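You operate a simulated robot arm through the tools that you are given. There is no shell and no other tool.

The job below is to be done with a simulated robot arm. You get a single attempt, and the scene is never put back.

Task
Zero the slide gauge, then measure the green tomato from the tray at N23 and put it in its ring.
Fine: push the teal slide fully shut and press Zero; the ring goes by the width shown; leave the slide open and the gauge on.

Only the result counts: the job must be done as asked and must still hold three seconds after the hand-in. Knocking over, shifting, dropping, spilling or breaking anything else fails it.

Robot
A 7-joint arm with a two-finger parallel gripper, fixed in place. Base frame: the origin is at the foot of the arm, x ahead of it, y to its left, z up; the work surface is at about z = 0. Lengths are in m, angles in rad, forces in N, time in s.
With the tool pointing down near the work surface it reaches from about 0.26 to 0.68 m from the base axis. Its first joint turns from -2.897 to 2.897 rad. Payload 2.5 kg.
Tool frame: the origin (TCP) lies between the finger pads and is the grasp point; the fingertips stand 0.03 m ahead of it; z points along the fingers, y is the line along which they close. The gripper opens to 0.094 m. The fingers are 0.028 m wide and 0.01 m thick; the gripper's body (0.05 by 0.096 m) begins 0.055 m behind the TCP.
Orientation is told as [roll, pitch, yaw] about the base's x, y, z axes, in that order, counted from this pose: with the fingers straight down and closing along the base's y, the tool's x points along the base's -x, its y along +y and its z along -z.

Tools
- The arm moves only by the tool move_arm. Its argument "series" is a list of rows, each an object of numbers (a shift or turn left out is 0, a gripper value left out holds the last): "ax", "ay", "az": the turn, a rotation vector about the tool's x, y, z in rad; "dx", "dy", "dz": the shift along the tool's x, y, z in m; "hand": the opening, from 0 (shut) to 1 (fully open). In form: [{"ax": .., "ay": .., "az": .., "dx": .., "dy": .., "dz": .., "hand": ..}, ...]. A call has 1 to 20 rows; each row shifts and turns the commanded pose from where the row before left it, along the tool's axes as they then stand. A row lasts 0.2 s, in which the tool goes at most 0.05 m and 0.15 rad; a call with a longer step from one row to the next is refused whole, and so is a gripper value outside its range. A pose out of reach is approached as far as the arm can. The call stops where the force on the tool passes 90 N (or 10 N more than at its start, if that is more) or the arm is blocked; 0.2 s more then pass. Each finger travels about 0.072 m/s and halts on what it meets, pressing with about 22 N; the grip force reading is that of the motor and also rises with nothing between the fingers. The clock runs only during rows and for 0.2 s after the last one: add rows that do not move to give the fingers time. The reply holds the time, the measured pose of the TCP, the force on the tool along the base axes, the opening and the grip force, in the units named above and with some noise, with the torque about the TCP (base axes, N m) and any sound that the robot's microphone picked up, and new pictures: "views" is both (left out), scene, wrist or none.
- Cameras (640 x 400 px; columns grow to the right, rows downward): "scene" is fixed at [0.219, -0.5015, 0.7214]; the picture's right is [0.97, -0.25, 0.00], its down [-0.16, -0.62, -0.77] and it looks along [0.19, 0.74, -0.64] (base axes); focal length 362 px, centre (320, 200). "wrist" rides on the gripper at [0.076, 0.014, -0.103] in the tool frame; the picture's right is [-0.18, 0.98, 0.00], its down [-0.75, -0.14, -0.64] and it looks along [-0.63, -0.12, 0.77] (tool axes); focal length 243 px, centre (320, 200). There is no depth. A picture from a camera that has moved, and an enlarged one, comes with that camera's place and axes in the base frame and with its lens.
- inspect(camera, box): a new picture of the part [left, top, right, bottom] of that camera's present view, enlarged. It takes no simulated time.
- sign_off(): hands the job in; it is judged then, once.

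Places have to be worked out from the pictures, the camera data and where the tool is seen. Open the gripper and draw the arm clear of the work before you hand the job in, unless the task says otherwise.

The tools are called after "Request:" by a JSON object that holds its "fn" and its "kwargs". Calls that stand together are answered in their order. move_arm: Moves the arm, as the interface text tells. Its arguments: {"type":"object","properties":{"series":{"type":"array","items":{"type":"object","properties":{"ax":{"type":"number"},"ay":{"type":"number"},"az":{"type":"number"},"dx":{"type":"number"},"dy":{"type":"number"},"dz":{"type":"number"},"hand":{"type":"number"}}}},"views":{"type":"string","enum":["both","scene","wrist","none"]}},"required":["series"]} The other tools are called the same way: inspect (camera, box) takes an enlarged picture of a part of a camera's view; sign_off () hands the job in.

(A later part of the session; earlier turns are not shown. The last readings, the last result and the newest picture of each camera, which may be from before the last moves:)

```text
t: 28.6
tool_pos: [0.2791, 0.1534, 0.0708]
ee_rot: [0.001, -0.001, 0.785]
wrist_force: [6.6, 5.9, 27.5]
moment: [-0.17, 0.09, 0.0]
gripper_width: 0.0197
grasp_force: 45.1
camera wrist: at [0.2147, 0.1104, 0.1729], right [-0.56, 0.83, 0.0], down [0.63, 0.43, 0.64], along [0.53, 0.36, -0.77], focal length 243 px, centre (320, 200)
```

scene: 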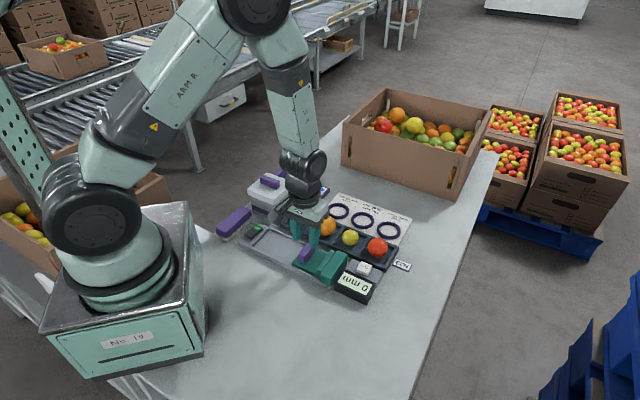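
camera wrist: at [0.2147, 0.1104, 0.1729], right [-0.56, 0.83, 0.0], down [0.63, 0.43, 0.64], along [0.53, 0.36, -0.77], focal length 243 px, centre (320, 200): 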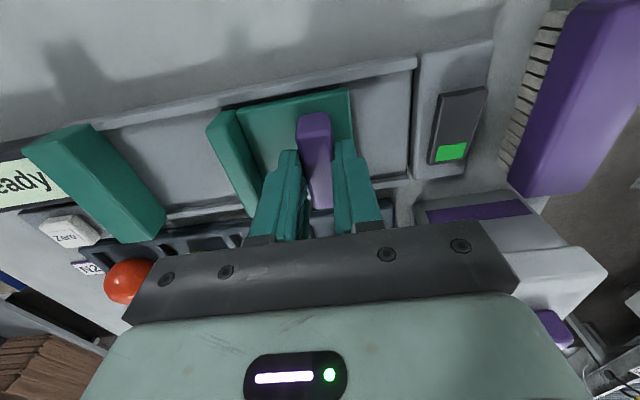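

The gap is now about 84 mm, and the stiff resistance when I first gripped suggests the end stop is about 12 mm further. I'll open another 9 mm for finger room, release, and rise.

Request:
{"fn": "move_arm", "kwargs": {"series": [{"dy": 0.003}, {"dy": 0.003}, {"dy": 0.003}, {}, {"hand": 0.4}, {}, {}, {"dz": -0.03}, {"dz": -0.045}, {"dz": -0.045}, {}]}}

Request:
{"fn": "inspect", "kwargs": {"camera": "scene", "box": [225, 180, 425, 310]}}

```text
t: 31.0
tool_pos: [0.2731, 0.16, 0.1894]
ee_rot: [0.001, 0.001, 0.786]
wrist_force: [0.1, -0.1, -0.4]
moment: [0.01, 0.01, -0.01]
gripper_width: 0.0375
grasp_force: 0.2
camera wrist: at [0.2086, 0.1166, 0.2932], right [-0.56, 0.83, 0.0], down [0.63, 0.43, 0.64], along [0.53, 0.36, -0.77], focal length 243 px, centre (320, 200)
```

scene: 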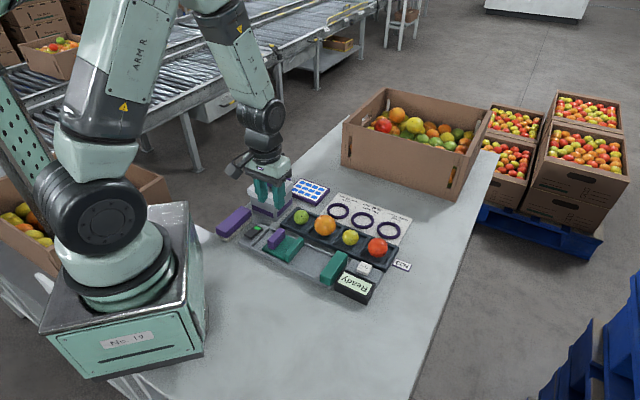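
wrist: 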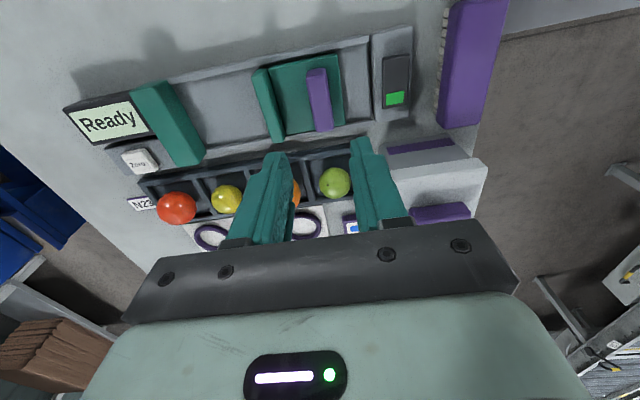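

```text
3.08 times, centred on (325, 245) of scene
camera zoom: at [0.219, -0.5015, 0.7214], right [0.97, -0.25, 0.0], down [-0.16, -0.62, -0.77], along [0.19, 0.74, -0.64], focal length 1114 px, centre (305, 62)
```

zoom: 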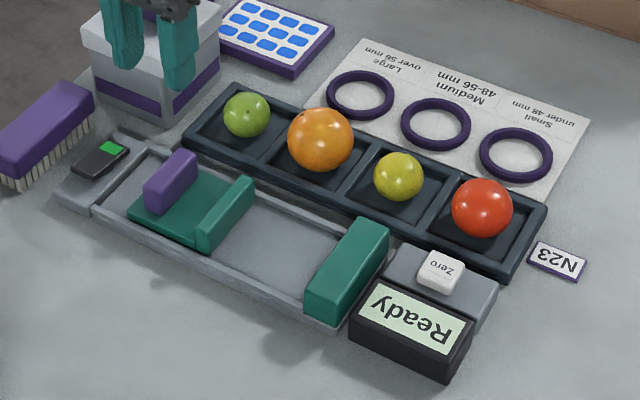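

The slide is nearly fully open and free. Now I'll look closely at the green tomato's compartment to plan the grasp.

Request:
{"fn": "inspect", "kwargs": {"camera": "scene", "box": [275, 190, 345, 240]}}

Request:
{"fn": "inspect", "kwargs": {"camera": "wrist", "box": [290, 120, 400, 210]}}

```text
8.00 times, centred on (310, 215) of scene
camera zoom: at [0.219, -0.5015, 0.7214], right [0.97, -0.25, 0.0], down [-0.16, -0.62, -0.77], along [0.19, 0.74, -0.64], focal length 2898 px, centre (400, 80)
```

zoom: 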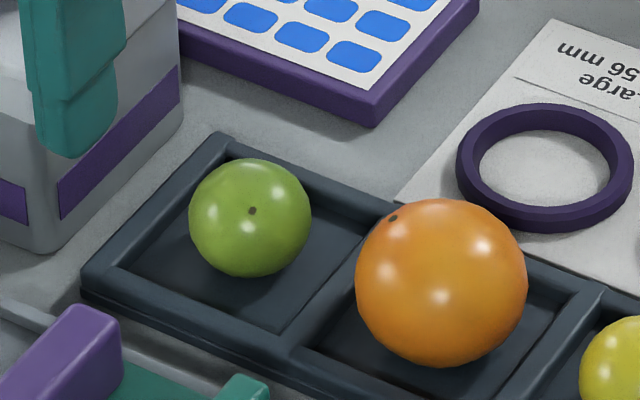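

```text
4.44 times, centred on (345, 165) of wrist
camera zoom: at [0.2086, 0.1166, 0.2932], right [-0.56, 0.83, 0.0], down [0.63, 0.43, 0.64], along [0.53, 0.36, -0.77], focal length 1078 px, centre (209, 356)
```

zoom: 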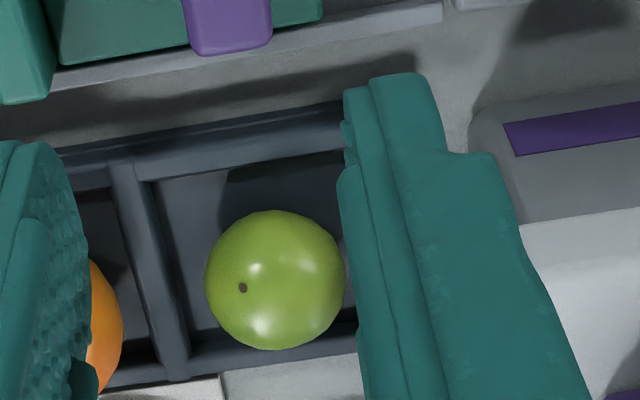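

The tray walls are only about 10–12 mm high. Both views put the green tomato at about (0.356, 0.2425, 0.025), roughly 43 mm across. I'll move above it with the fingers open about 62 mm and check clearances.

Request:
{"fn": "move_arm", "kwargs": {"series": [{"dx": -0.039, "hand": 0.66}, {"dx": -0.039}, {"dx": -0.039}, {}, {"dz": 0.035}, {"dz": 0.035}, {}]}}

Request:
{"fn": "inspect", "kwargs": {"camera": "wrist", "box": [220, 70, 460, 230]}}

Request:
{"fn": "inspect", "kwargs": {"camera": "scene", "box": [235, 150, 375, 260]}}

```text
t: 32.6
tool_pos: [0.3538, 0.244, 0.1189]
ee_rot: [0.0, 0.0, 0.785]
wrist_force: [0.2, 0.0, -0.8]
moment: [0.02, 0.02, -0.01]
gripper_width: 0.0618
grasp_force: 0.0
camera wrist: at [0.291, 0.1998, 0.222], right [-0.56, 0.83, 0.0], down [0.63, 0.43, 0.64], along [0.53, 0.36, -0.77], focal length 243 px, centre (320, 200)
```

scene: 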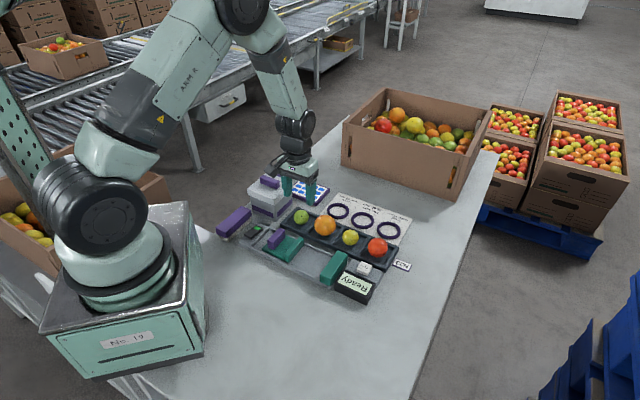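
wrist: 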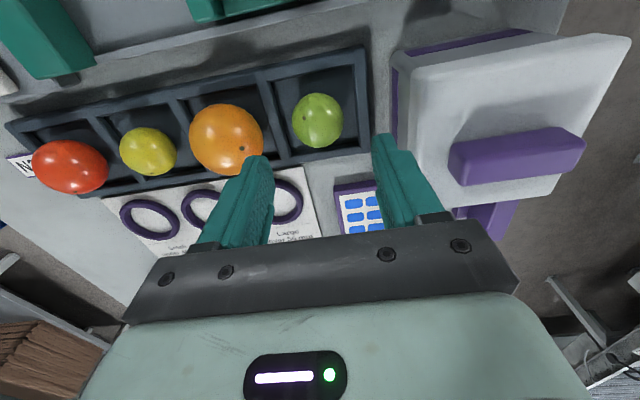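

```text
2.50 times, centred on (340, 150) of wrist
camera zoom: at [0.291, 0.1998, 0.222], right [-0.56, 0.83, 0.0], down [0.63, 0.43, 0.64], along [0.53, 0.36, -0.77], focal length 606 px, centre (270, 325)
```

zoom: 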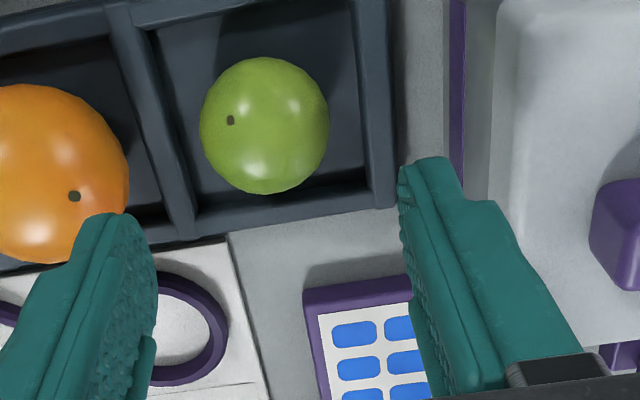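

```text
3.64 times, centred on (305, 205) of scene
camera zoom: at [0.219, -0.5015, 0.7214], right [0.97, -0.25, 0.0], down [-0.16, -0.62, -0.77], along [0.19, 0.74, -0.64], focal length 1317 px, centre (374, 182)
```

zoom: 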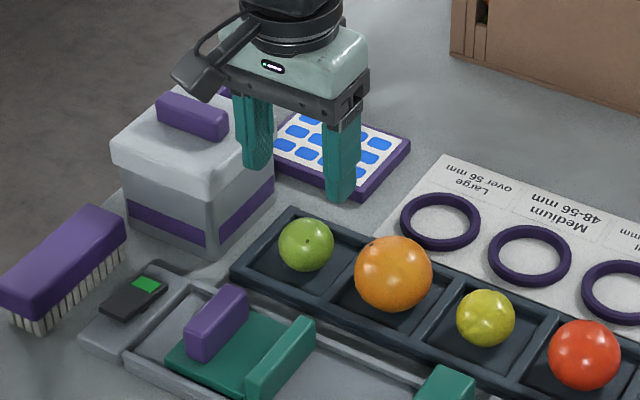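

The lid box tops out near z ≈ 0.09, to one side of the hand with some clearance. The tomato is 3 mm toward tool −y of where I am, so I'll correct that and go down part way first.

Request:
{"fn": "move_arm", "kwargs": {"series": [{"dx": -0.0009, "dy": -0.0031}, {"dz": 0.02}, {"dz": 0.02}, {"dz": 0.01}, {}]}}

Request:
{"fn": "inspect", "kwargs": {"camera": "wrist", "box": [220, 70, 460, 230]}}

Request:
{"fn": "inspect", "kwargs": {"camera": "scene", "box": [235, 150, 375, 260]}}

```text
t: 33.8
tool_pos: [0.3571, 0.2426, 0.07]
ee_rot: [0.0, 0.0, 0.785]
wrist_force: [1.1, -0.7, -0.1]
moment: [0.01, 0.0, 0.05]
gripper_width: 0.0619
grasp_force: 0.0
camera wrist: at [0.2937, 0.1982, 0.1727], right [-0.56, 0.83, 0.0], down [0.63, 0.43, 0.64], along [0.53, 0.36, -0.77], focal length 243 px, centre (320, 200)
```

scene: 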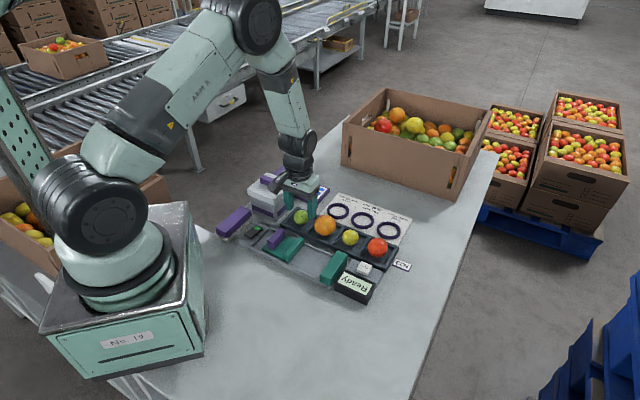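
wrist: 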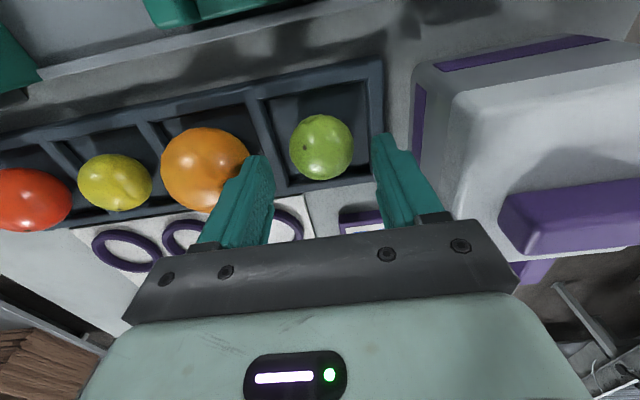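

```text
2.50 times, centred on (340, 150) of wrist
camera zoom: at [0.2937, 0.1982, 0.1727], right [-0.56, 0.83, 0.0], down [0.63, 0.43, 0.64], along [0.53, 0.36, -0.77], focal length 606 px, centre (270, 325)
```

zoom: 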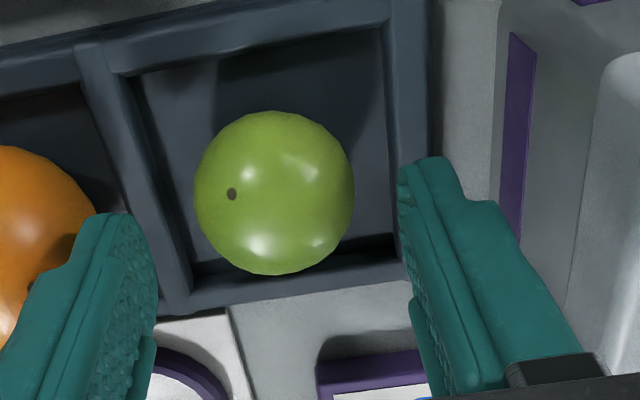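

```text
3.64 times, centred on (305, 205) of scene
camera zoom: at [0.219, -0.5015, 0.7214], right [0.97, -0.25, 0.0], down [-0.16, -0.62, -0.77], along [0.19, 0.74, -0.64], focal length 1317 px, centre (374, 182)
```

zoom: 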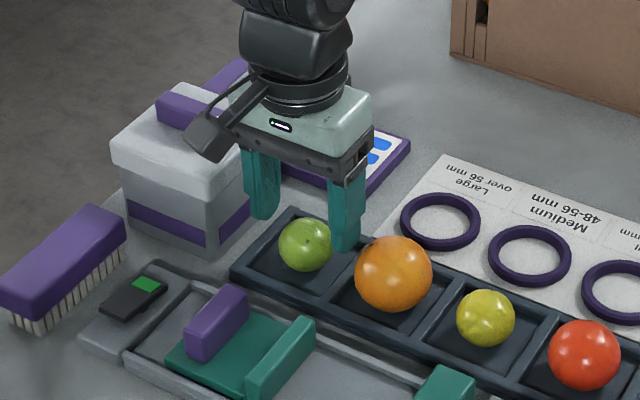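

TCP is now within about 0.5 mm of the tomato's centre. I'll go down to z ≈ 0.046 with the fingertips just above the tray walls, and close.

Request:
{"fn": "move_arm", "kwargs": {"series": [{"dz": 0.012}, {"dz": 0.012}, {}, {"hand": 0.3}, {}, {}, {}]}}

Request:
{"fn": "inspect", "kwargs": {"camera": "wrist", "box": [220, 70, 460, 230]}}

Request:
{"fn": "inspect", "kwargs": {"camera": "scene", "box": [235, 150, 375, 260]}}

```text
t: 35.4
tool_pos: [0.3565, 0.2413, 0.0468]
ee_rot: [0.0, -0.001, 0.785]
wrist_force: [0.9, -0.2, 0.2]
moment: [0.01, 0.0, 0.0]
gripper_width: 0.0426
grasp_force: 15.8
camera wrist: at [0.2936, 0.1983, 0.1489], right [-0.56, 0.83, 0.0], down [0.63, 0.43, 0.64], along [0.53, 0.36, -0.77], focal length 243 px, centre (320, 200)
```

scene: 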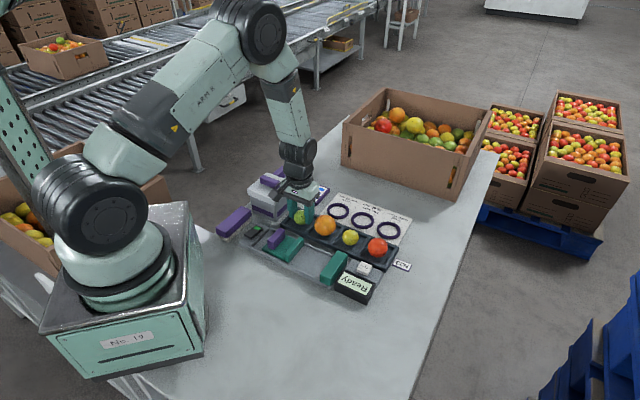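
wrist: 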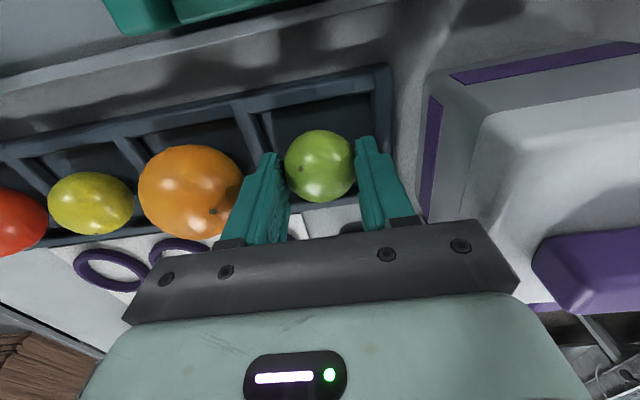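

```text
2.50 times, centred on (340, 150) of wrist
camera zoom: at [0.2936, 0.1983, 0.1489], right [-0.56, 0.83, 0.0], down [0.63, 0.43, 0.64], along [0.53, 0.36, -0.77], focal length 606 px, centre (270, 325)
```

zoom: 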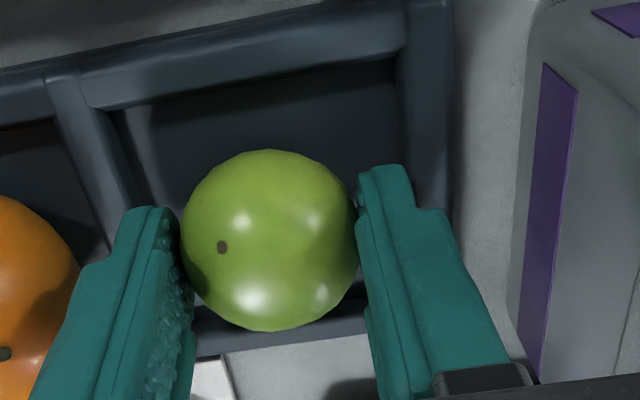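

```text
3.64 times, centred on (305, 205) of scene
camera zoom: at [0.219, -0.5015, 0.7214], right [0.97, -0.25, 0.0], down [-0.16, -0.62, -0.77], along [0.19, 0.74, -0.64], focal length 1317 px, centre (374, 182)
```

zoom: 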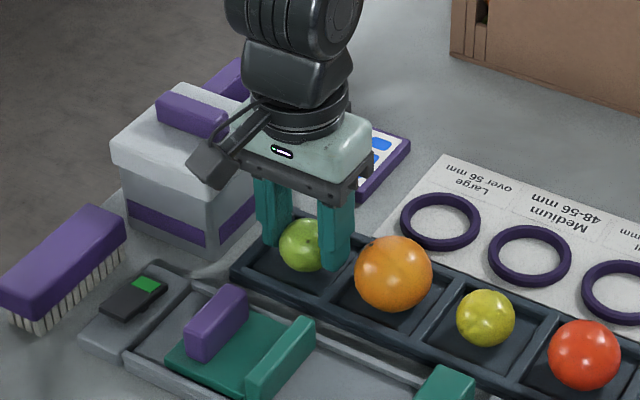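

The tomato is held (42.6 mm between the fingers). I'll lift it clear and carry it above the middle of the open gap, near (0.348, 0.085).

Request:
{"fn": "move_arm", "kwargs": {"series": [{"dz": -0.01}, {"dz": -0.03}, {"dz": -0.04}, {}, {"dx": 0.0291, "dy": -0.0261}, {"dx": 0.0291, "dy": -0.0261}, {"dx": 0.0291, "dy": -0.0261}, {"dx": 0.0291, "dy": -0.0261}, {}, {}]}}

Request:
{"fn": "inspect", "kwargs": {"camera": "wrist", "box": [140, 40, 460, 240]}}

Request:
{"fn": "inspect", "kwargs": {"camera": "scene", "box": [225, 180, 425, 310]}}

```text
t: 37.6
tool_pos: [0.348, 0.0842, 0.1254]
ee_rot: [0.0, -0.001, 0.785]
wrist_force: [-0.8, 0.6, -0.3]
moment: [0.01, 0.04, -0.02]
gripper_width: 0.0429
grasp_force: 15.8
camera wrist: at [0.2851, 0.0415, 0.228], right [-0.56, 0.83, 0.0], down [0.63, 0.43, 0.64], along [0.53, 0.36, -0.77], focal length 243 px, centre (320, 200)
```

scene: 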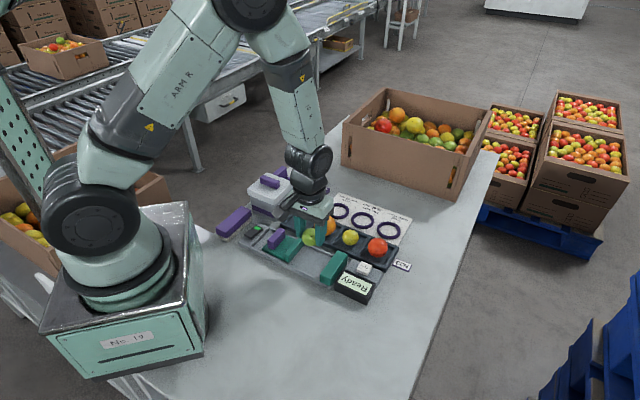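
wrist: 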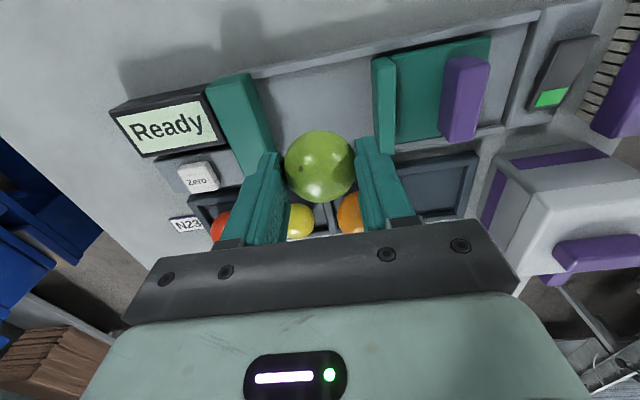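

```text
2.00 times, centred on (300, 140) of wrist
camera zoom: at [0.2851, 0.0415, 0.228], right [-0.56, 0.83, 0.0], down [0.63, 0.43, 0.64], along [0.53, 0.36, -0.77], focal length 485 px, centre (360, 320)
```

zoom: 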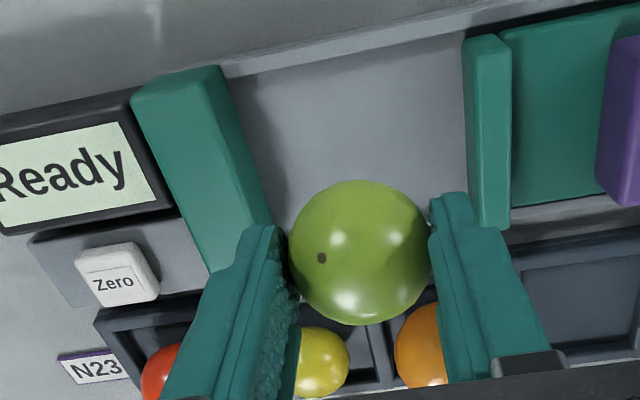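

```text
3.08 times, centred on (325, 245) of scene
camera zoom: at [0.219, -0.5015, 0.7214], right [0.97, -0.25, 0.0], down [-0.16, -0.62, -0.77], along [0.19, 0.74, -0.64], focal length 1114 px, centre (305, 62)
```

zoom: 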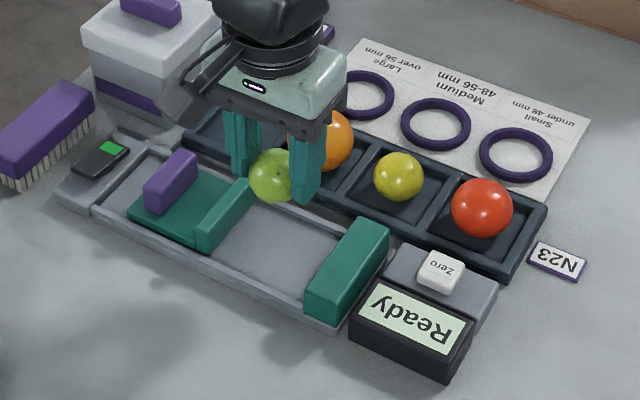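

The point below TCP projects midway between the two jaws and onto the middle of the bed. I'll lower the tomato to just above the bed and then feel for contact.

Request:
{"fn": "move_arm", "kwargs": {"series": [{"dz": 0.025}, {"dz": 0.025}, {"dz": 0.015}, {}]}}

Request:
{"fn": "inspect", "kwargs": {"camera": "scene", "box": [255, 200, 375, 290]}}

Request:
{"fn": "inspect", "kwargs": {"camera": "wrist", "box": [140, 40, 460, 240]}}

```text
t: 38.6
tool_pos: [0.3484, 0.0852, 0.0598]
ee_rot: [0.0, 0.0, 0.786]
wrist_force: [0.2, 0.3, 0.4]
moment: [-0.01, -0.03, 0.0]
gripper_width: 0.0428
grasp_force: 16.3
camera wrist: at [0.285, 0.0417, 0.1632], right [-0.57, 0.82, 0.0], down [0.63, 0.43, 0.64], along [0.53, 0.36, -0.77], focal length 243 px, centre (320, 200)
```

scene: 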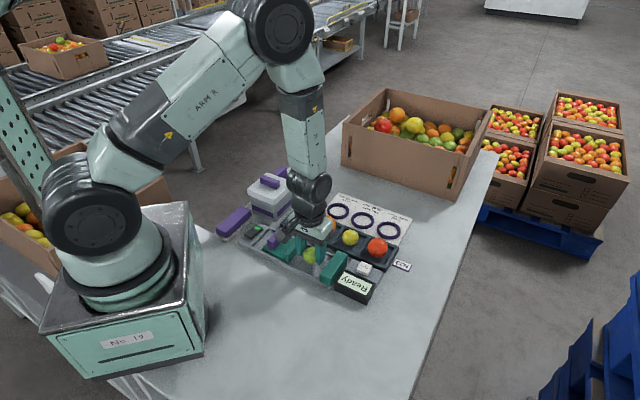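
wrist: 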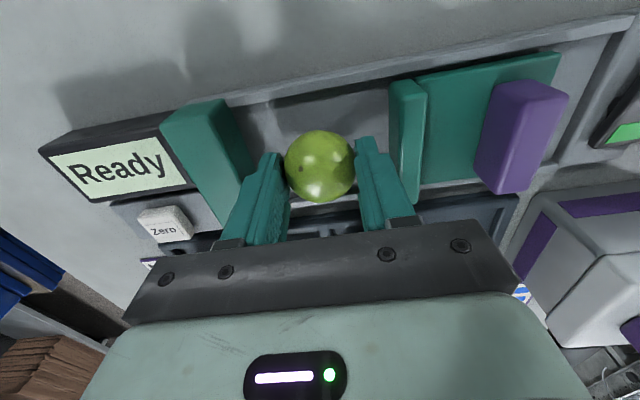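

```text
4.44 times, centred on (315, 245) of scene
camera zoom: at [0.219, -0.5015, 0.7214], right [0.97, -0.25, 0.0], down [-0.16, -0.62, -0.77], along [0.19, 0.74, -0.64], focal length 1610 px, centre (342, 0)
```

zoom: 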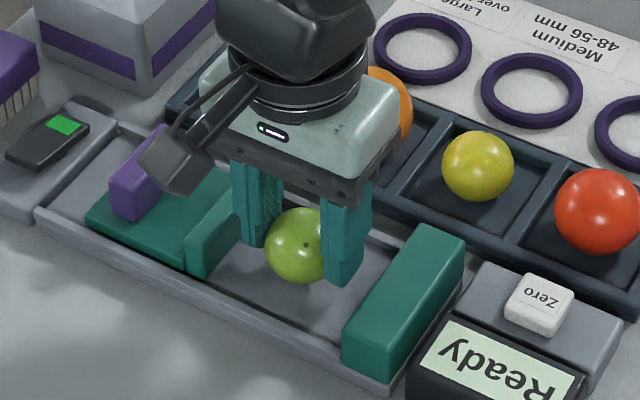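

```text
2.00 times, centred on (300, 140) of wrist
camera zoom: at [0.285, 0.0417, 0.1632], right [-0.57, 0.82, 0.0], down [0.63, 0.43, 0.64], along [0.53, 0.36, -0.77], focal length 485 px, centre (360, 320)
```

zoom: 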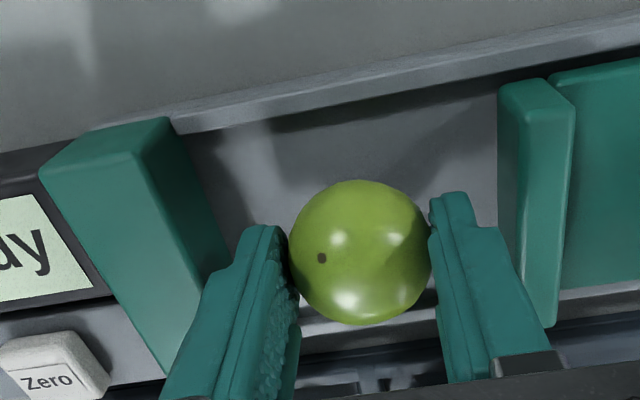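

The tomato is hanging about a centimetre above the bed between the jaws. I'll lower it in 2 mm steps and watch the vertical force.

Request:
{"fn": "move_arm", "kwargs": {"series": [{"dz": 0.002}, {"dz": 0.002}, {"dz": 0.002}, {}], "views": "none"}}

```text
t: 39.6
tool_pos: [0.3481, 0.0848, 0.0546]
ee_rot: [0.0, -0.001, 0.787]
wrist_force: [0.1, -0.9, -0.6]
moment: [0.01, 0.04, 0.01]
gripper_width: 0.0424
grasp_force: 15.3
```

No contact yet, so I'll keep going in small steps.

Request:
{"fn": "move_arm", "kwargs": {"series": [{"dz": 0.0015}, {"dz": 0.0015}, {}], "views": "none"}}

Request:
{"fn": "inspect", "kwargs": {"camera": "scene", "box": [275, 220, 365, 285]}}

```text
t: 40.4
tool_pos: [0.35, 0.0858, 0.0528]
ee_rot: [0.001, -0.002, 0.786]
wrist_force: [-1.9, -0.5, 5.4]
moment: [-0.02, 0.07, 0.01]
gripper_width: 0.0428
grasp_force: 15.9
```

```text
6.15 times, centred on (320, 252) of scene
camera zoom: at [0.219, -0.5015, 0.7214], right [0.97, -0.25, 0.0], down [-0.16, -0.62, -0.77], along [0.19, 0.74, -0.64], focal length 2229 px, centre (320, -123)
```

zoom: 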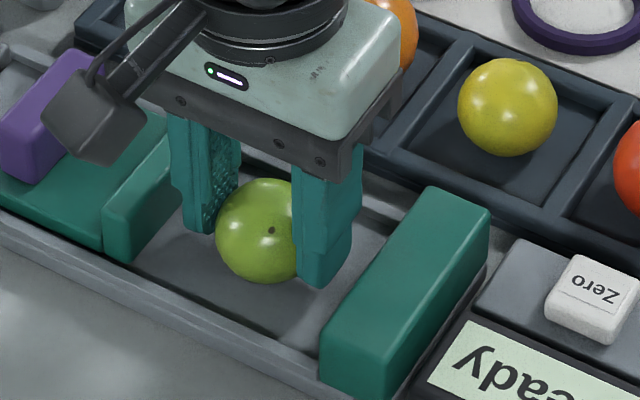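

The bed pushes back with about 5 N, so the tomato is resting on it. I'll ease the fingers open gradually and check it stays put before rising.

Request:
{"fn": "move_arm", "kwargs": {"series": [{"hand": 0.44}, {"hand": 0.46}, {"hand": 0.48}, {"hand": 0.51}, {"hand": 0.56}, {"hand": 0.6}, {}]}}

Request:
{"fn": "inspect", "kwargs": {"camera": "wrist", "box": [180, 60, 480, 240]}}

Request:
{"fn": "inspect", "kwargs": {"camera": "scene", "box": [275, 220, 365, 285]}}

```text
t: 42.0
tool_pos: [0.349, 0.0857, 0.0515]
ee_rot: [-0.001, 0.0, 0.785]
wrist_force: [-0.9, 0.3, -0.1]
moment: [0.01, 0.06, 0.01]
gripper_width: 0.0567
grasp_force: 0.1
camera wrist: at [0.2856, 0.0415, 0.1548], right [-0.56, 0.83, 0.0], down [0.63, 0.43, 0.64], along [0.53, 0.36, -0.77], focal length 243 px, centre (320, 200)
```

scene: 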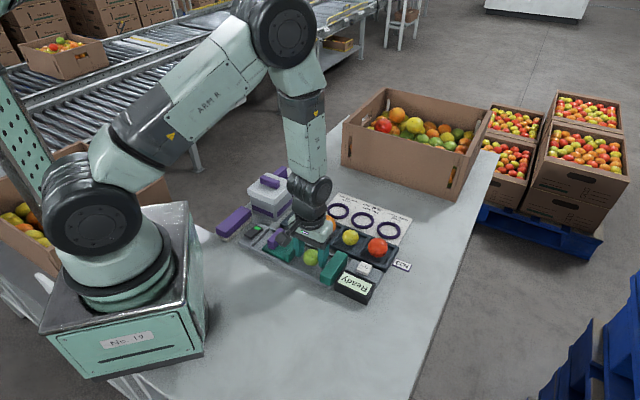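
wrist: 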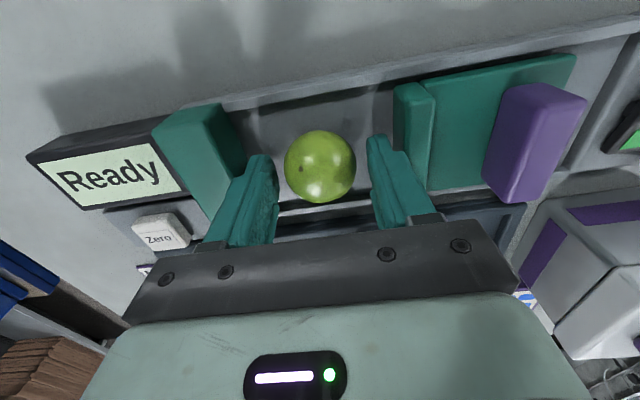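

```text
2.13 times, centred on (330, 150) of wrist
camera zoom: at [0.2856, 0.0415, 0.1548], right [-0.56, 0.83, 0.0], down [0.63, 0.43, 0.64], along [0.53, 0.36, -0.77], focal length 518 px, centre (299, 307)
```

zoom: 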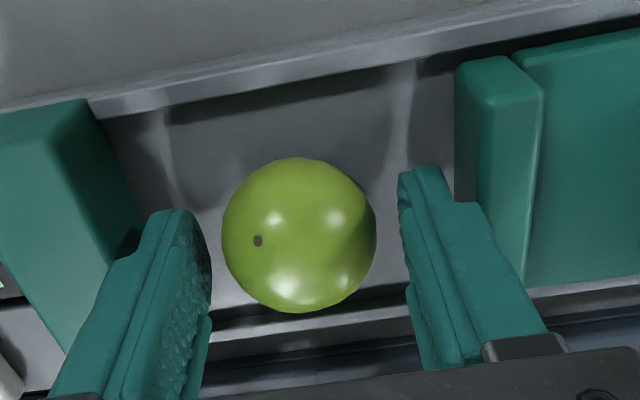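

```text
6.15 times, centred on (320, 252) of scene
camera zoom: at [0.219, -0.5015, 0.7214], right [0.97, -0.25, 0.0], down [-0.16, -0.62, -0.77], along [0.19, 0.74, -0.64], focal length 2229 px, centre (320, -123)
```

zoom: 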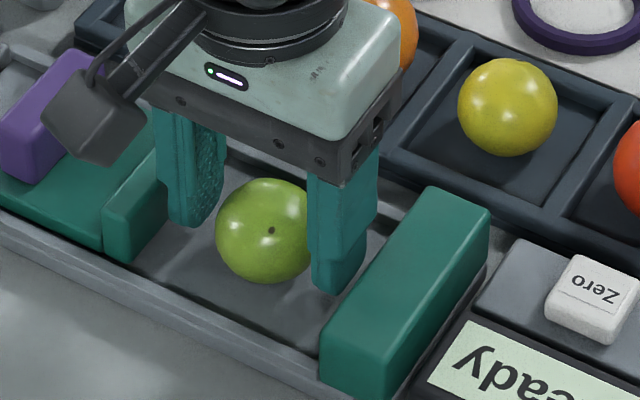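

The tomato stays put on the bed with the fingers clear of it. I'll rise and return above the slide handle at about (0.273, 0.160).

Request:
{"fn": "move_arm", "kwargs": {"series": [{"dz": -0.02}, {"dz": -0.03}, {"dz": -0.04}, {}, {"dx": 0.0005, "dy": 0.0355, "hand": 0.4}, {"dx": 0.0005, "dy": 0.0355}, {"dx": 0.0005, "dy": 0.0355}, {}, {"dz": 0.015}, {"dz": 0.015}, {}]}}

Request:
{"fn": "inspect", "kwargs": {"camera": "wrist", "box": [140, 40, 460, 240]}}

Request:
{"fn": "inspect", "kwargs": {"camera": "scene", "box": [225, 180, 425, 310]}}

```text
t: 44.4
tool_pos: [0.2728, 0.158, 0.1109]
ee_rot: [0.002, 0.0, 0.785]
wrist_force: [-0.5, -0.2, -0.1]
moment: [-0.01, 0.0, 0.04]
gripper_width: 0.0377
grasp_force: 0.1
camera wrist: at [0.2089, 0.1155, 0.2139], right [-0.56, 0.83, 0.0], down [0.63, 0.43, 0.64], along [0.53, 0.36, -0.77], focal length 243 px, centre (320, 200)
```

scene: 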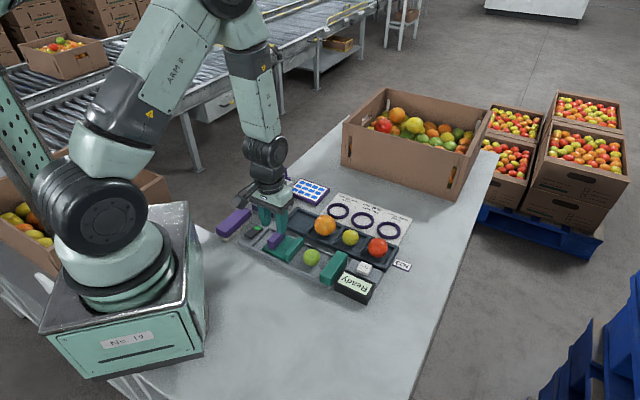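
wrist: 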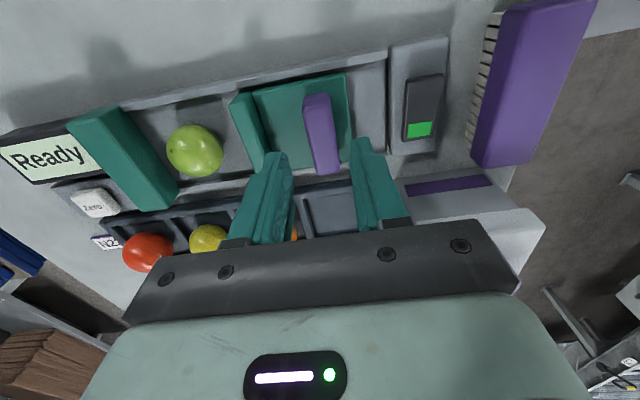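

```text
2.00 times, centred on (300, 140) of wrist
camera zoom: at [0.2089, 0.1155, 0.2139], right [-0.56, 0.83, 0.0], down [0.63, 0.43, 0.64], along [0.53, 0.36, -0.77], focal length 485 px, centre (360, 320)
```

zoom: 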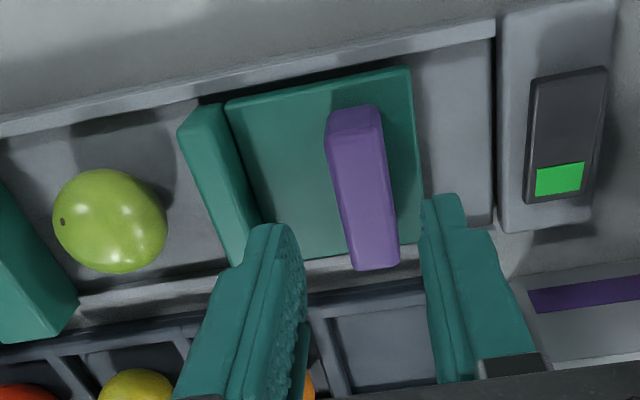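

```text
3.08 times, centred on (325, 245) of scene
camera zoom: at [0.219, -0.5015, 0.7214], right [0.97, -0.25, 0.0], down [-0.16, -0.62, -0.77], along [0.19, 0.74, -0.64], focal length 1114 px, centre (305, 62)
```

zoom: 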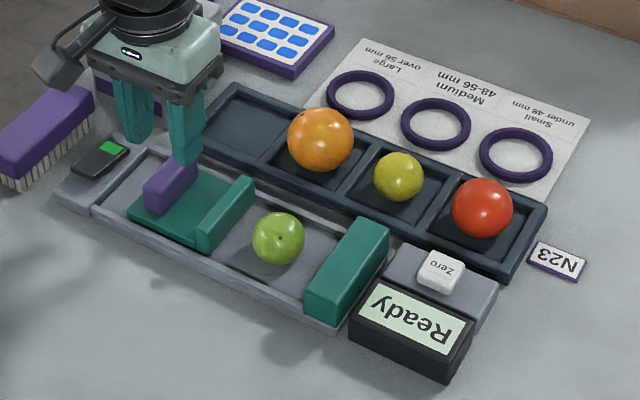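

The tomato sits on the bed between the jaws. I'll centre on the handle, go down, grip it, and push the slide 20 mm to begin with.

Request:
{"fn": "move_arm", "kwargs": {"series": [{"dx": -0.001, "dy": 0.0015, "dz": 0.02}, {"dz": 0.02}, {}, {"hand": 0.0}, {}, {}, {"dy": -0.004}, {"dy": -0.004}, {"dy": -0.004}, {"dy": -0.004}, {"dy": -0.004}, {}], "views": "wrist"}}

Request:
{"fn": "inspect", "kwargs": {"camera": "wrist", "box": [40, 60, 360, 240]}}

Request:
{"fn": "inspect", "kwargs": {"camera": "scene", "box": [255, 210, 375, 300]}}

```text
t: 47.0
tool_pos: [0.2869, 0.1461, 0.0718]
ee_rot: [0.0, -0.001, 0.785]
wrist_force: [3.7, 6.9, -39.1]
moment: [0.16, -0.08, -0.09]
gripper_width: 0.0198
grasp_force: 44.7
camera wrist: at [0.2232, 0.1033, 0.1746], right [-0.57, 0.82, 0.0], down [0.63, 0.43, 0.64], along [0.53, 0.36, -0.77], focal length 243 px, centre (320, 200)
```

wrist: 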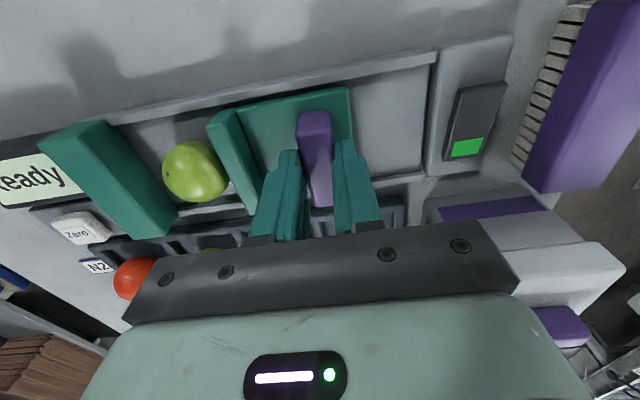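

```text
2.00 times, centred on (200, 150) of wrist
camera zoom: at [0.2232, 0.1033, 0.1746], right [-0.57, 0.82, 0.0], down [0.63, 0.43, 0.64], along [0.53, 0.36, -0.77], focal length 485 px, centre (560, 300)
```

zoom: 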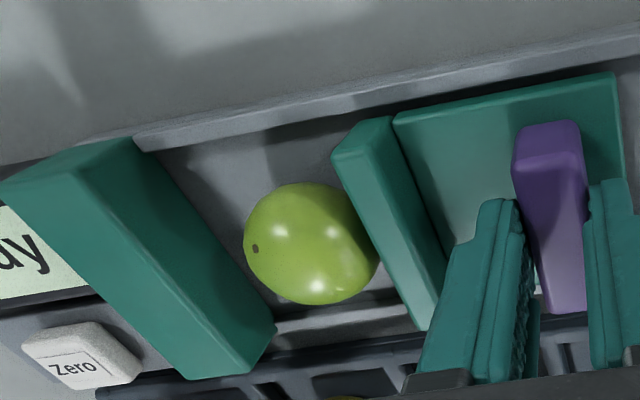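

```text
4.44 times, centred on (315, 255) of scene
camera zoom: at [0.219, -0.5015, 0.7214], right [0.97, -0.25, 0.0], down [-0.16, -0.62, -0.77], along [0.19, 0.74, -0.64], focal length 1610 px, centre (342, -44)
```

zoom: 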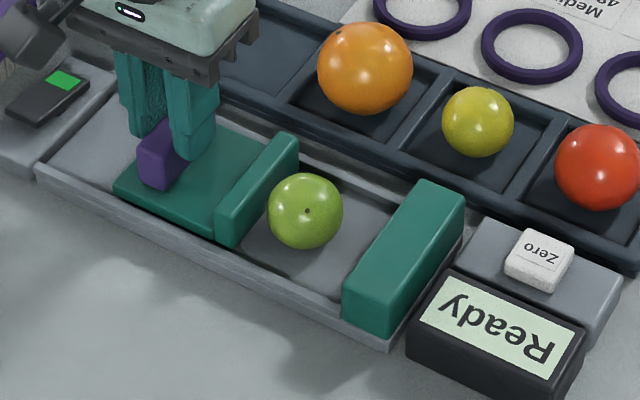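

The slide jaw is just about to touch the tomato. I'll push slowly in 2 mm steps for 16 mm.

Request:
{"fn": "move_arm", "kwargs": {"series": [{"dy": -0.002, "dz": 0.0006}, {"dy": -0.002}, {"dy": -0.002}, {"dy": -0.002}, {"dy": -0.002}, {"dy": -0.002}, {"dy": -0.002}, {"dy": -0.002}, {}], "views": "wrist"}}

Request:
{"fn": "inspect", "kwargs": {"camera": "wrist", "box": [40, 60, 360, 240]}}

Request:
{"fn": "inspect", "kwargs": {"camera": "scene", "box": [255, 210, 375, 300]}}

```text
t: 49.0
tool_pos: [0.2994, 0.1359, 0.0725]
ee_rot: [0.001, -0.001, 0.785]
wrist_force: [-3.4, -1.0, 33.7]
moment: [0.4, -0.25, 0.09]
gripper_width: 0.02
grasp_force: 44.8
camera wrist: at [0.2342, 0.0921, 0.1745], right [-0.56, 0.83, 0.0], down [0.63, 0.43, 0.64], along [0.53, 0.36, -0.77], focal length 243 px, centre (320, 200)
```

wrist: 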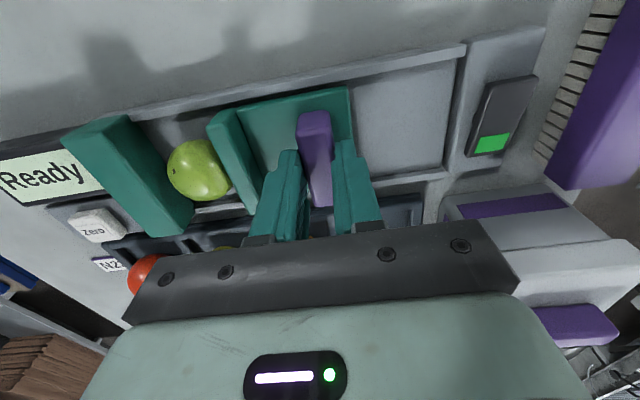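

```text
2.00 times, centred on (200, 150) of wrist
camera zoom: at [0.2342, 0.0921, 0.1745], right [-0.56, 0.83, 0.0], down [0.63, 0.43, 0.64], along [0.53, 0.36, -0.77], focal length 485 px, centre (560, 300)
```

zoom: 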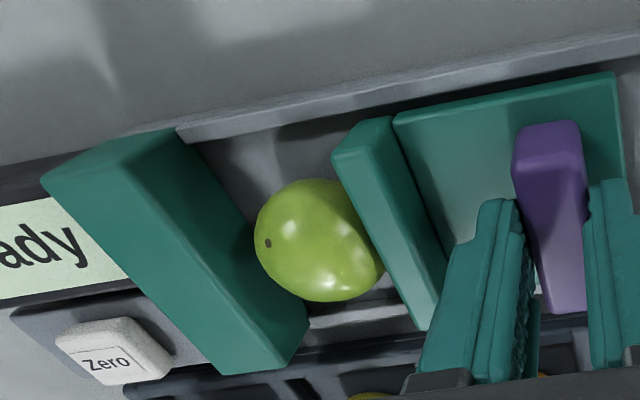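

```text
4.44 times, centred on (315, 255) of scene
camera zoom: at [0.219, -0.5015, 0.7214], right [0.97, -0.25, 0.0], down [-0.16, -0.62, -0.77], along [0.19, 0.74, -0.64], focal length 1610 px, centre (342, -44)
```

zoom: 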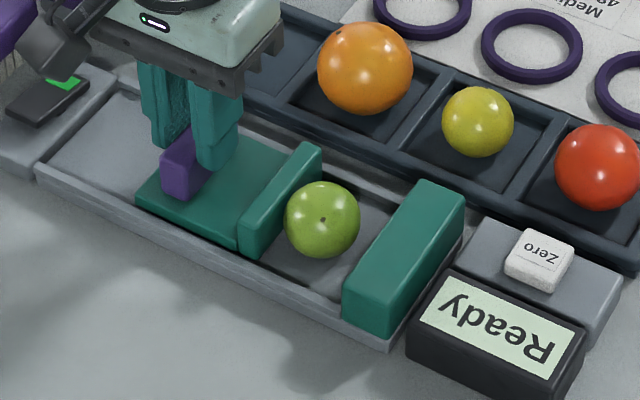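

The jaw is pushing the tomato along and the remaining opening is about 57 mm. I'll go 11 mm further slowly.

Request:
{"fn": "move_arm", "kwargs": {"series": [{"dy": -0.002, "dz": -0.0004}, {"dy": -0.002}, {"dy": -0.002}, {"dy": -0.0015}, {"dy": -0.0015}, {"dy": -0.001}, {"dy": -0.001}, {}], "views": "wrist"}}

Request:
{"fn": "inspect", "kwargs": {"camera": "wrist", "box": [40, 60, 360, 240]}}

Request:
{"fn": "inspect", "kwargs": {"camera": "scene", "box": [255, 210, 375, 300]}}

```text
t: 50.8
tool_pos: [0.3063, 0.1282, 0.0716]
ee_rot: [0.0, 0.001, 0.786]
wrist_force: [0.0, 1.8, 26.3]
moment: [-0.68, 0.79, 0.06]
gripper_width: 0.0198
grasp_force: 45.3
camera wrist: at [0.242, 0.0843, 0.1745], right [-0.56, 0.83, 0.0], down [0.63, 0.43, 0.64], along [0.53, 0.36, -0.77], focal length 243 px, centre (320, 200)
```

wrist: 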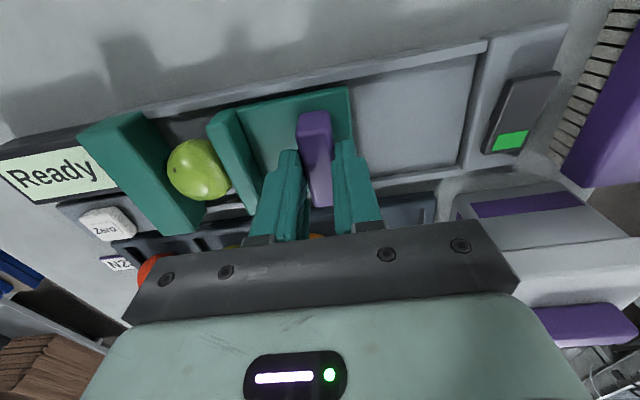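

```text
2.00 times, centred on (200, 150) of wrist
camera zoom: at [0.242, 0.0843, 0.1745], right [-0.56, 0.83, 0.0], down [0.63, 0.43, 0.64], along [0.53, 0.36, -0.77], focal length 485 px, centre (560, 300)
```

zoom: 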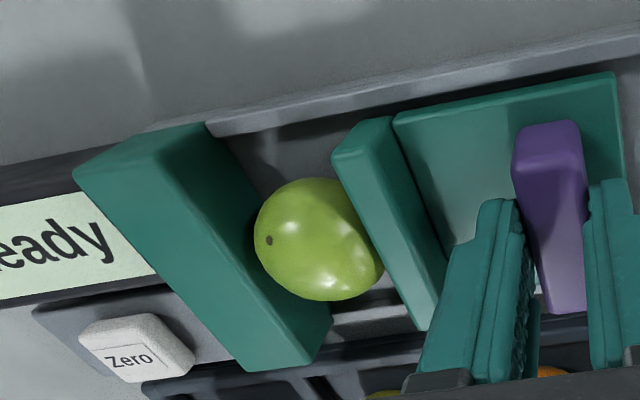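

```text
4.44 times, centred on (315, 255) of scene
camera zoom: at [0.219, -0.5015, 0.7214], right [0.97, -0.25, 0.0], down [-0.16, -0.62, -0.77], along [0.19, 0.74, -0.64], focal length 1610 px, centre (342, -44)
```

zoom: 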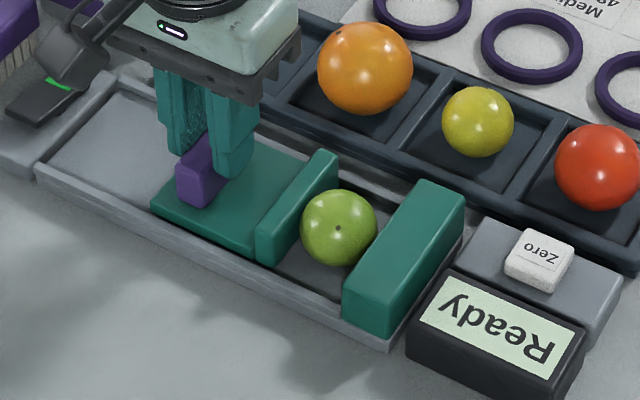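

The tomato slides along without trouble and about 47 mm of opening remains. I'll go 1 mm at a time now and watch for contact force and a reading.

Request:
{"fn": "move_arm", "kwargs": {"series": [{"dy": -0.001}, {"dy": -0.001}, {"dy": -0.001}, {"dy": -0.001}, {}], "views": "wrist"}}

```text
t: 52.0
tool_pos: [0.3084, 0.1255, 0.0704]
ee_rot: [0.0, 0.0, 0.785]
wrist_force: [-2.5, 0.2, 17.8]
moment: [0.61, -0.49, -0.09]
gripper_width: 0.0198
grasp_force: 45.2
camera wrist: at [0.2446, 0.0817, 0.1744], right [-0.56, 0.83, 0.0], down [0.63, 0.43, 0.64], along [0.53, 0.36, -0.77], focal length 243 px, centre (320, 200)
```

wrist: 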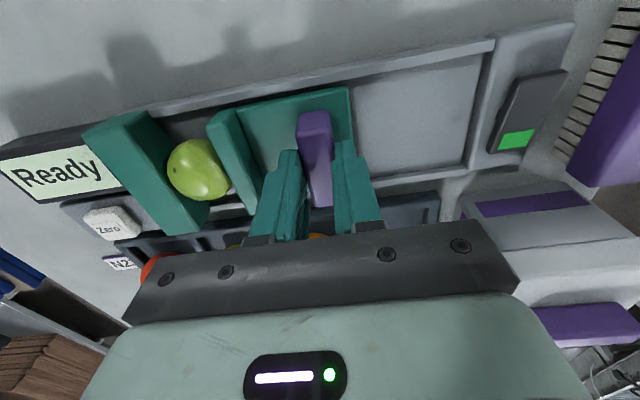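

No squeeze yet; the opening is about 44 mm. I'll add a few more 0.7 mm steps.

Request:
{"fn": "move_arm", "kwargs": {"series": [{"dy": -0.0007}, {"dy": -0.0007}, {"dy": -0.0007}, {}], "views": "wrist"}}

```text
t: 53.0
tool_pos: [0.3094, 0.1251, 0.0722]
ee_rot: [0.002, 0.0, 0.787]
wrist_force: [-9.1, 16.0, 8.2]
moment: [-0.03, 0.18, -0.84]
gripper_width: 0.0198
grasp_force: 45.6
camera wrist: at [0.2455, 0.0809, 0.1745], right [-0.57, 0.82, 0.0], down [0.63, 0.43, 0.64], along [0.53, 0.36, -0.77], focal length 243 px, centre (320, 200)
```

wrist: 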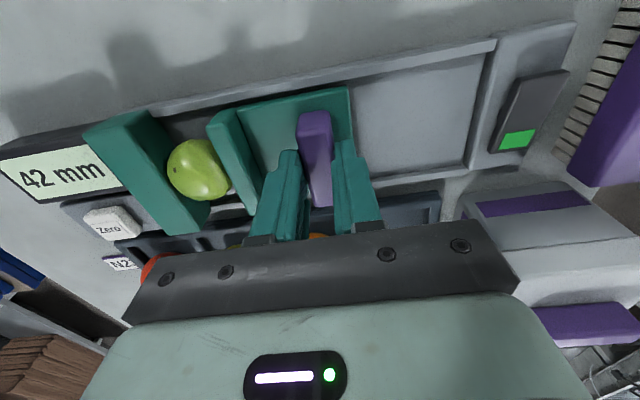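

The display now shows a width with about 18 N of squeeze. I'll enlarge it to read the number for certain.

Request:
{"fn": "inspect", "kwargs": {"camera": "wrist", "box": [0, 110, 240, 230]}}

Request:
{"fn": "inspect", "kwargs": {"camera": "scene", "box": [255, 160, 425, 310]}}

```text
2.67 times, centred on (120, 170) of wrist
camera zoom: at [0.2455, 0.0809, 0.1745], right [-0.57, 0.82, 0.0], down [0.63, 0.43, 0.64], along [0.53, 0.36, -0.77], focal length 647 px, centre (853, 280)
```

zoom: 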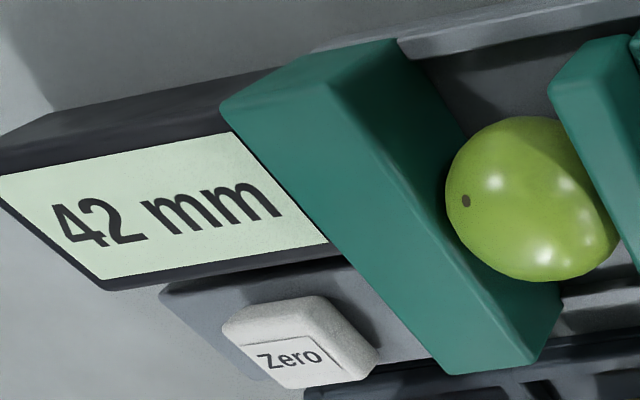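

```text
2.67 times, centred on (340, 235) of scene
camera zoom: at [0.219, -0.5015, 0.7214], right [0.97, -0.25, 0.0], down [-0.16, -0.62, -0.77], along [0.19, 0.74, -0.64], focal length 966 px, centre (267, 107)
```

zoom: 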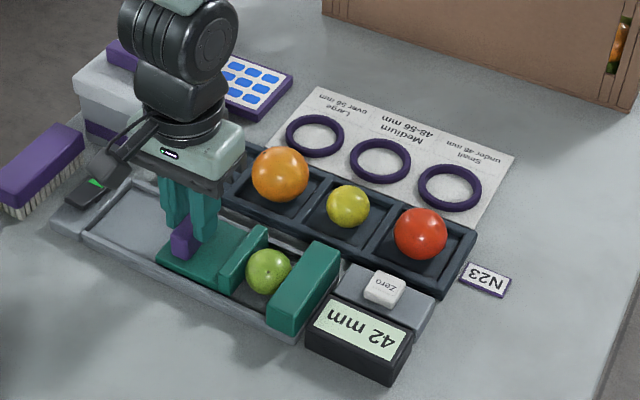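

The gauge reads 42 mm, which means the Small ring (under 48 mm). I'll draw the slide back open by about 49 mm, then release the handle and rise.

Request:
{"fn": "move_arm", "kwargs": {"series": [{"dy": 0.002}, {"dy": 0.003}, {"dy": 0.004}, {"dy": 0.005}, {"dy": 0.006}, {"dy": 0.007}, {"dy": 0.007}, {"dy": 0.006}, {"dy": 0.005}, {"dy": 0.004}, {}, {"hand": 0.4}, {}, {}, {"dz": -0.03}, {"dz": -0.04}, {"dz": -0.03}, {}]}}

Request:
{"fn": "inspect", "kwargs": {"camera": "wrist", "box": [60, 30, 440, 230]}}

Request:
{"fn": "inspect", "kwargs": {"camera": "scene", "box": [225, 180, 425, 310]}}

```text
t: 56.8
tool_pos: [0.2747, 0.158, 0.1714]
ee_rot: [-0.001, 0.0, 0.785]
wrist_force: [-0.2, 1.1, 0.3]
moment: [0.02, 0.03, 0.02]
gripper_width: 0.0377
grasp_force: 0.0
camera wrist: at [0.2114, 0.1145, 0.2755], right [-0.56, 0.83, 0.0], down [0.63, 0.43, 0.64], along [0.53, 0.36, -0.77], focal length 243 px, centre (320, 200)
```

scene: 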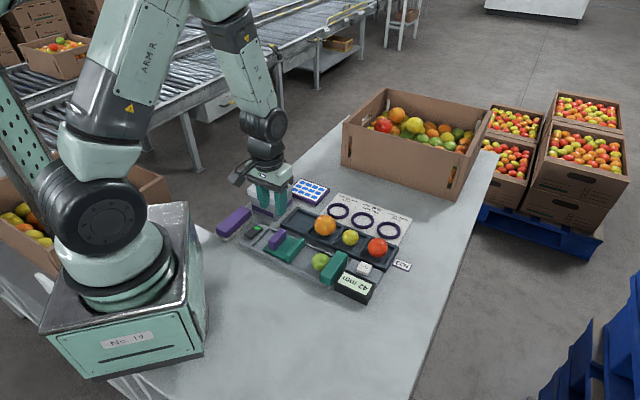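
wrist: 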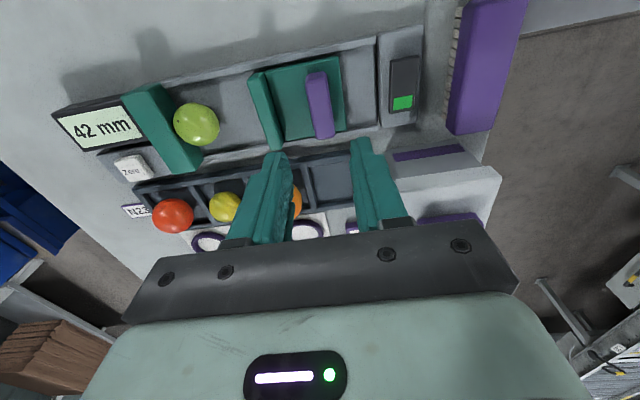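

```text
1.68 times, centred on (250, 130) of wrist
camera zoom: at [0.2114, 0.1145, 0.2755], right [-0.56, 0.83, 0.0], down [0.63, 0.43, 0.64], along [0.53, 0.36, -0.77], focal length 409 px, centre (438, 318)
```

zoom: 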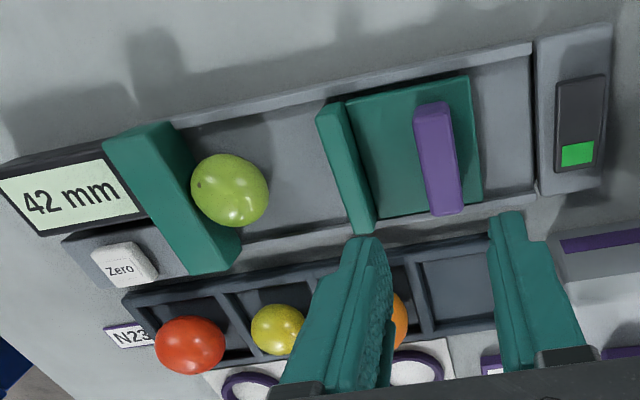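

```text
3.08 times, centred on (325, 245) of scene
camera zoom: at [0.219, -0.5015, 0.7214], right [0.97, -0.25, 0.0], down [-0.16, -0.62, -0.77], along [0.19, 0.74, -0.64], focal length 1114 px, centre (305, 62)
```

zoom: 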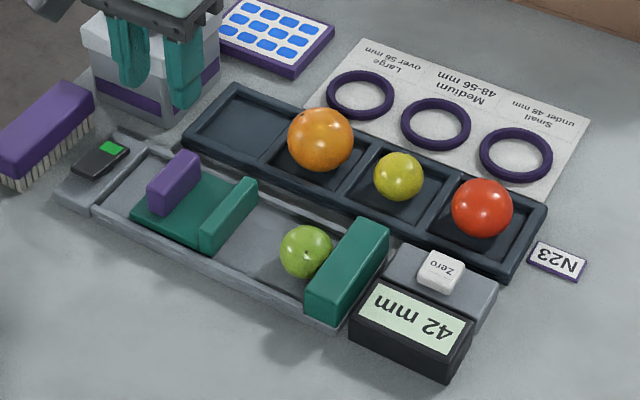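

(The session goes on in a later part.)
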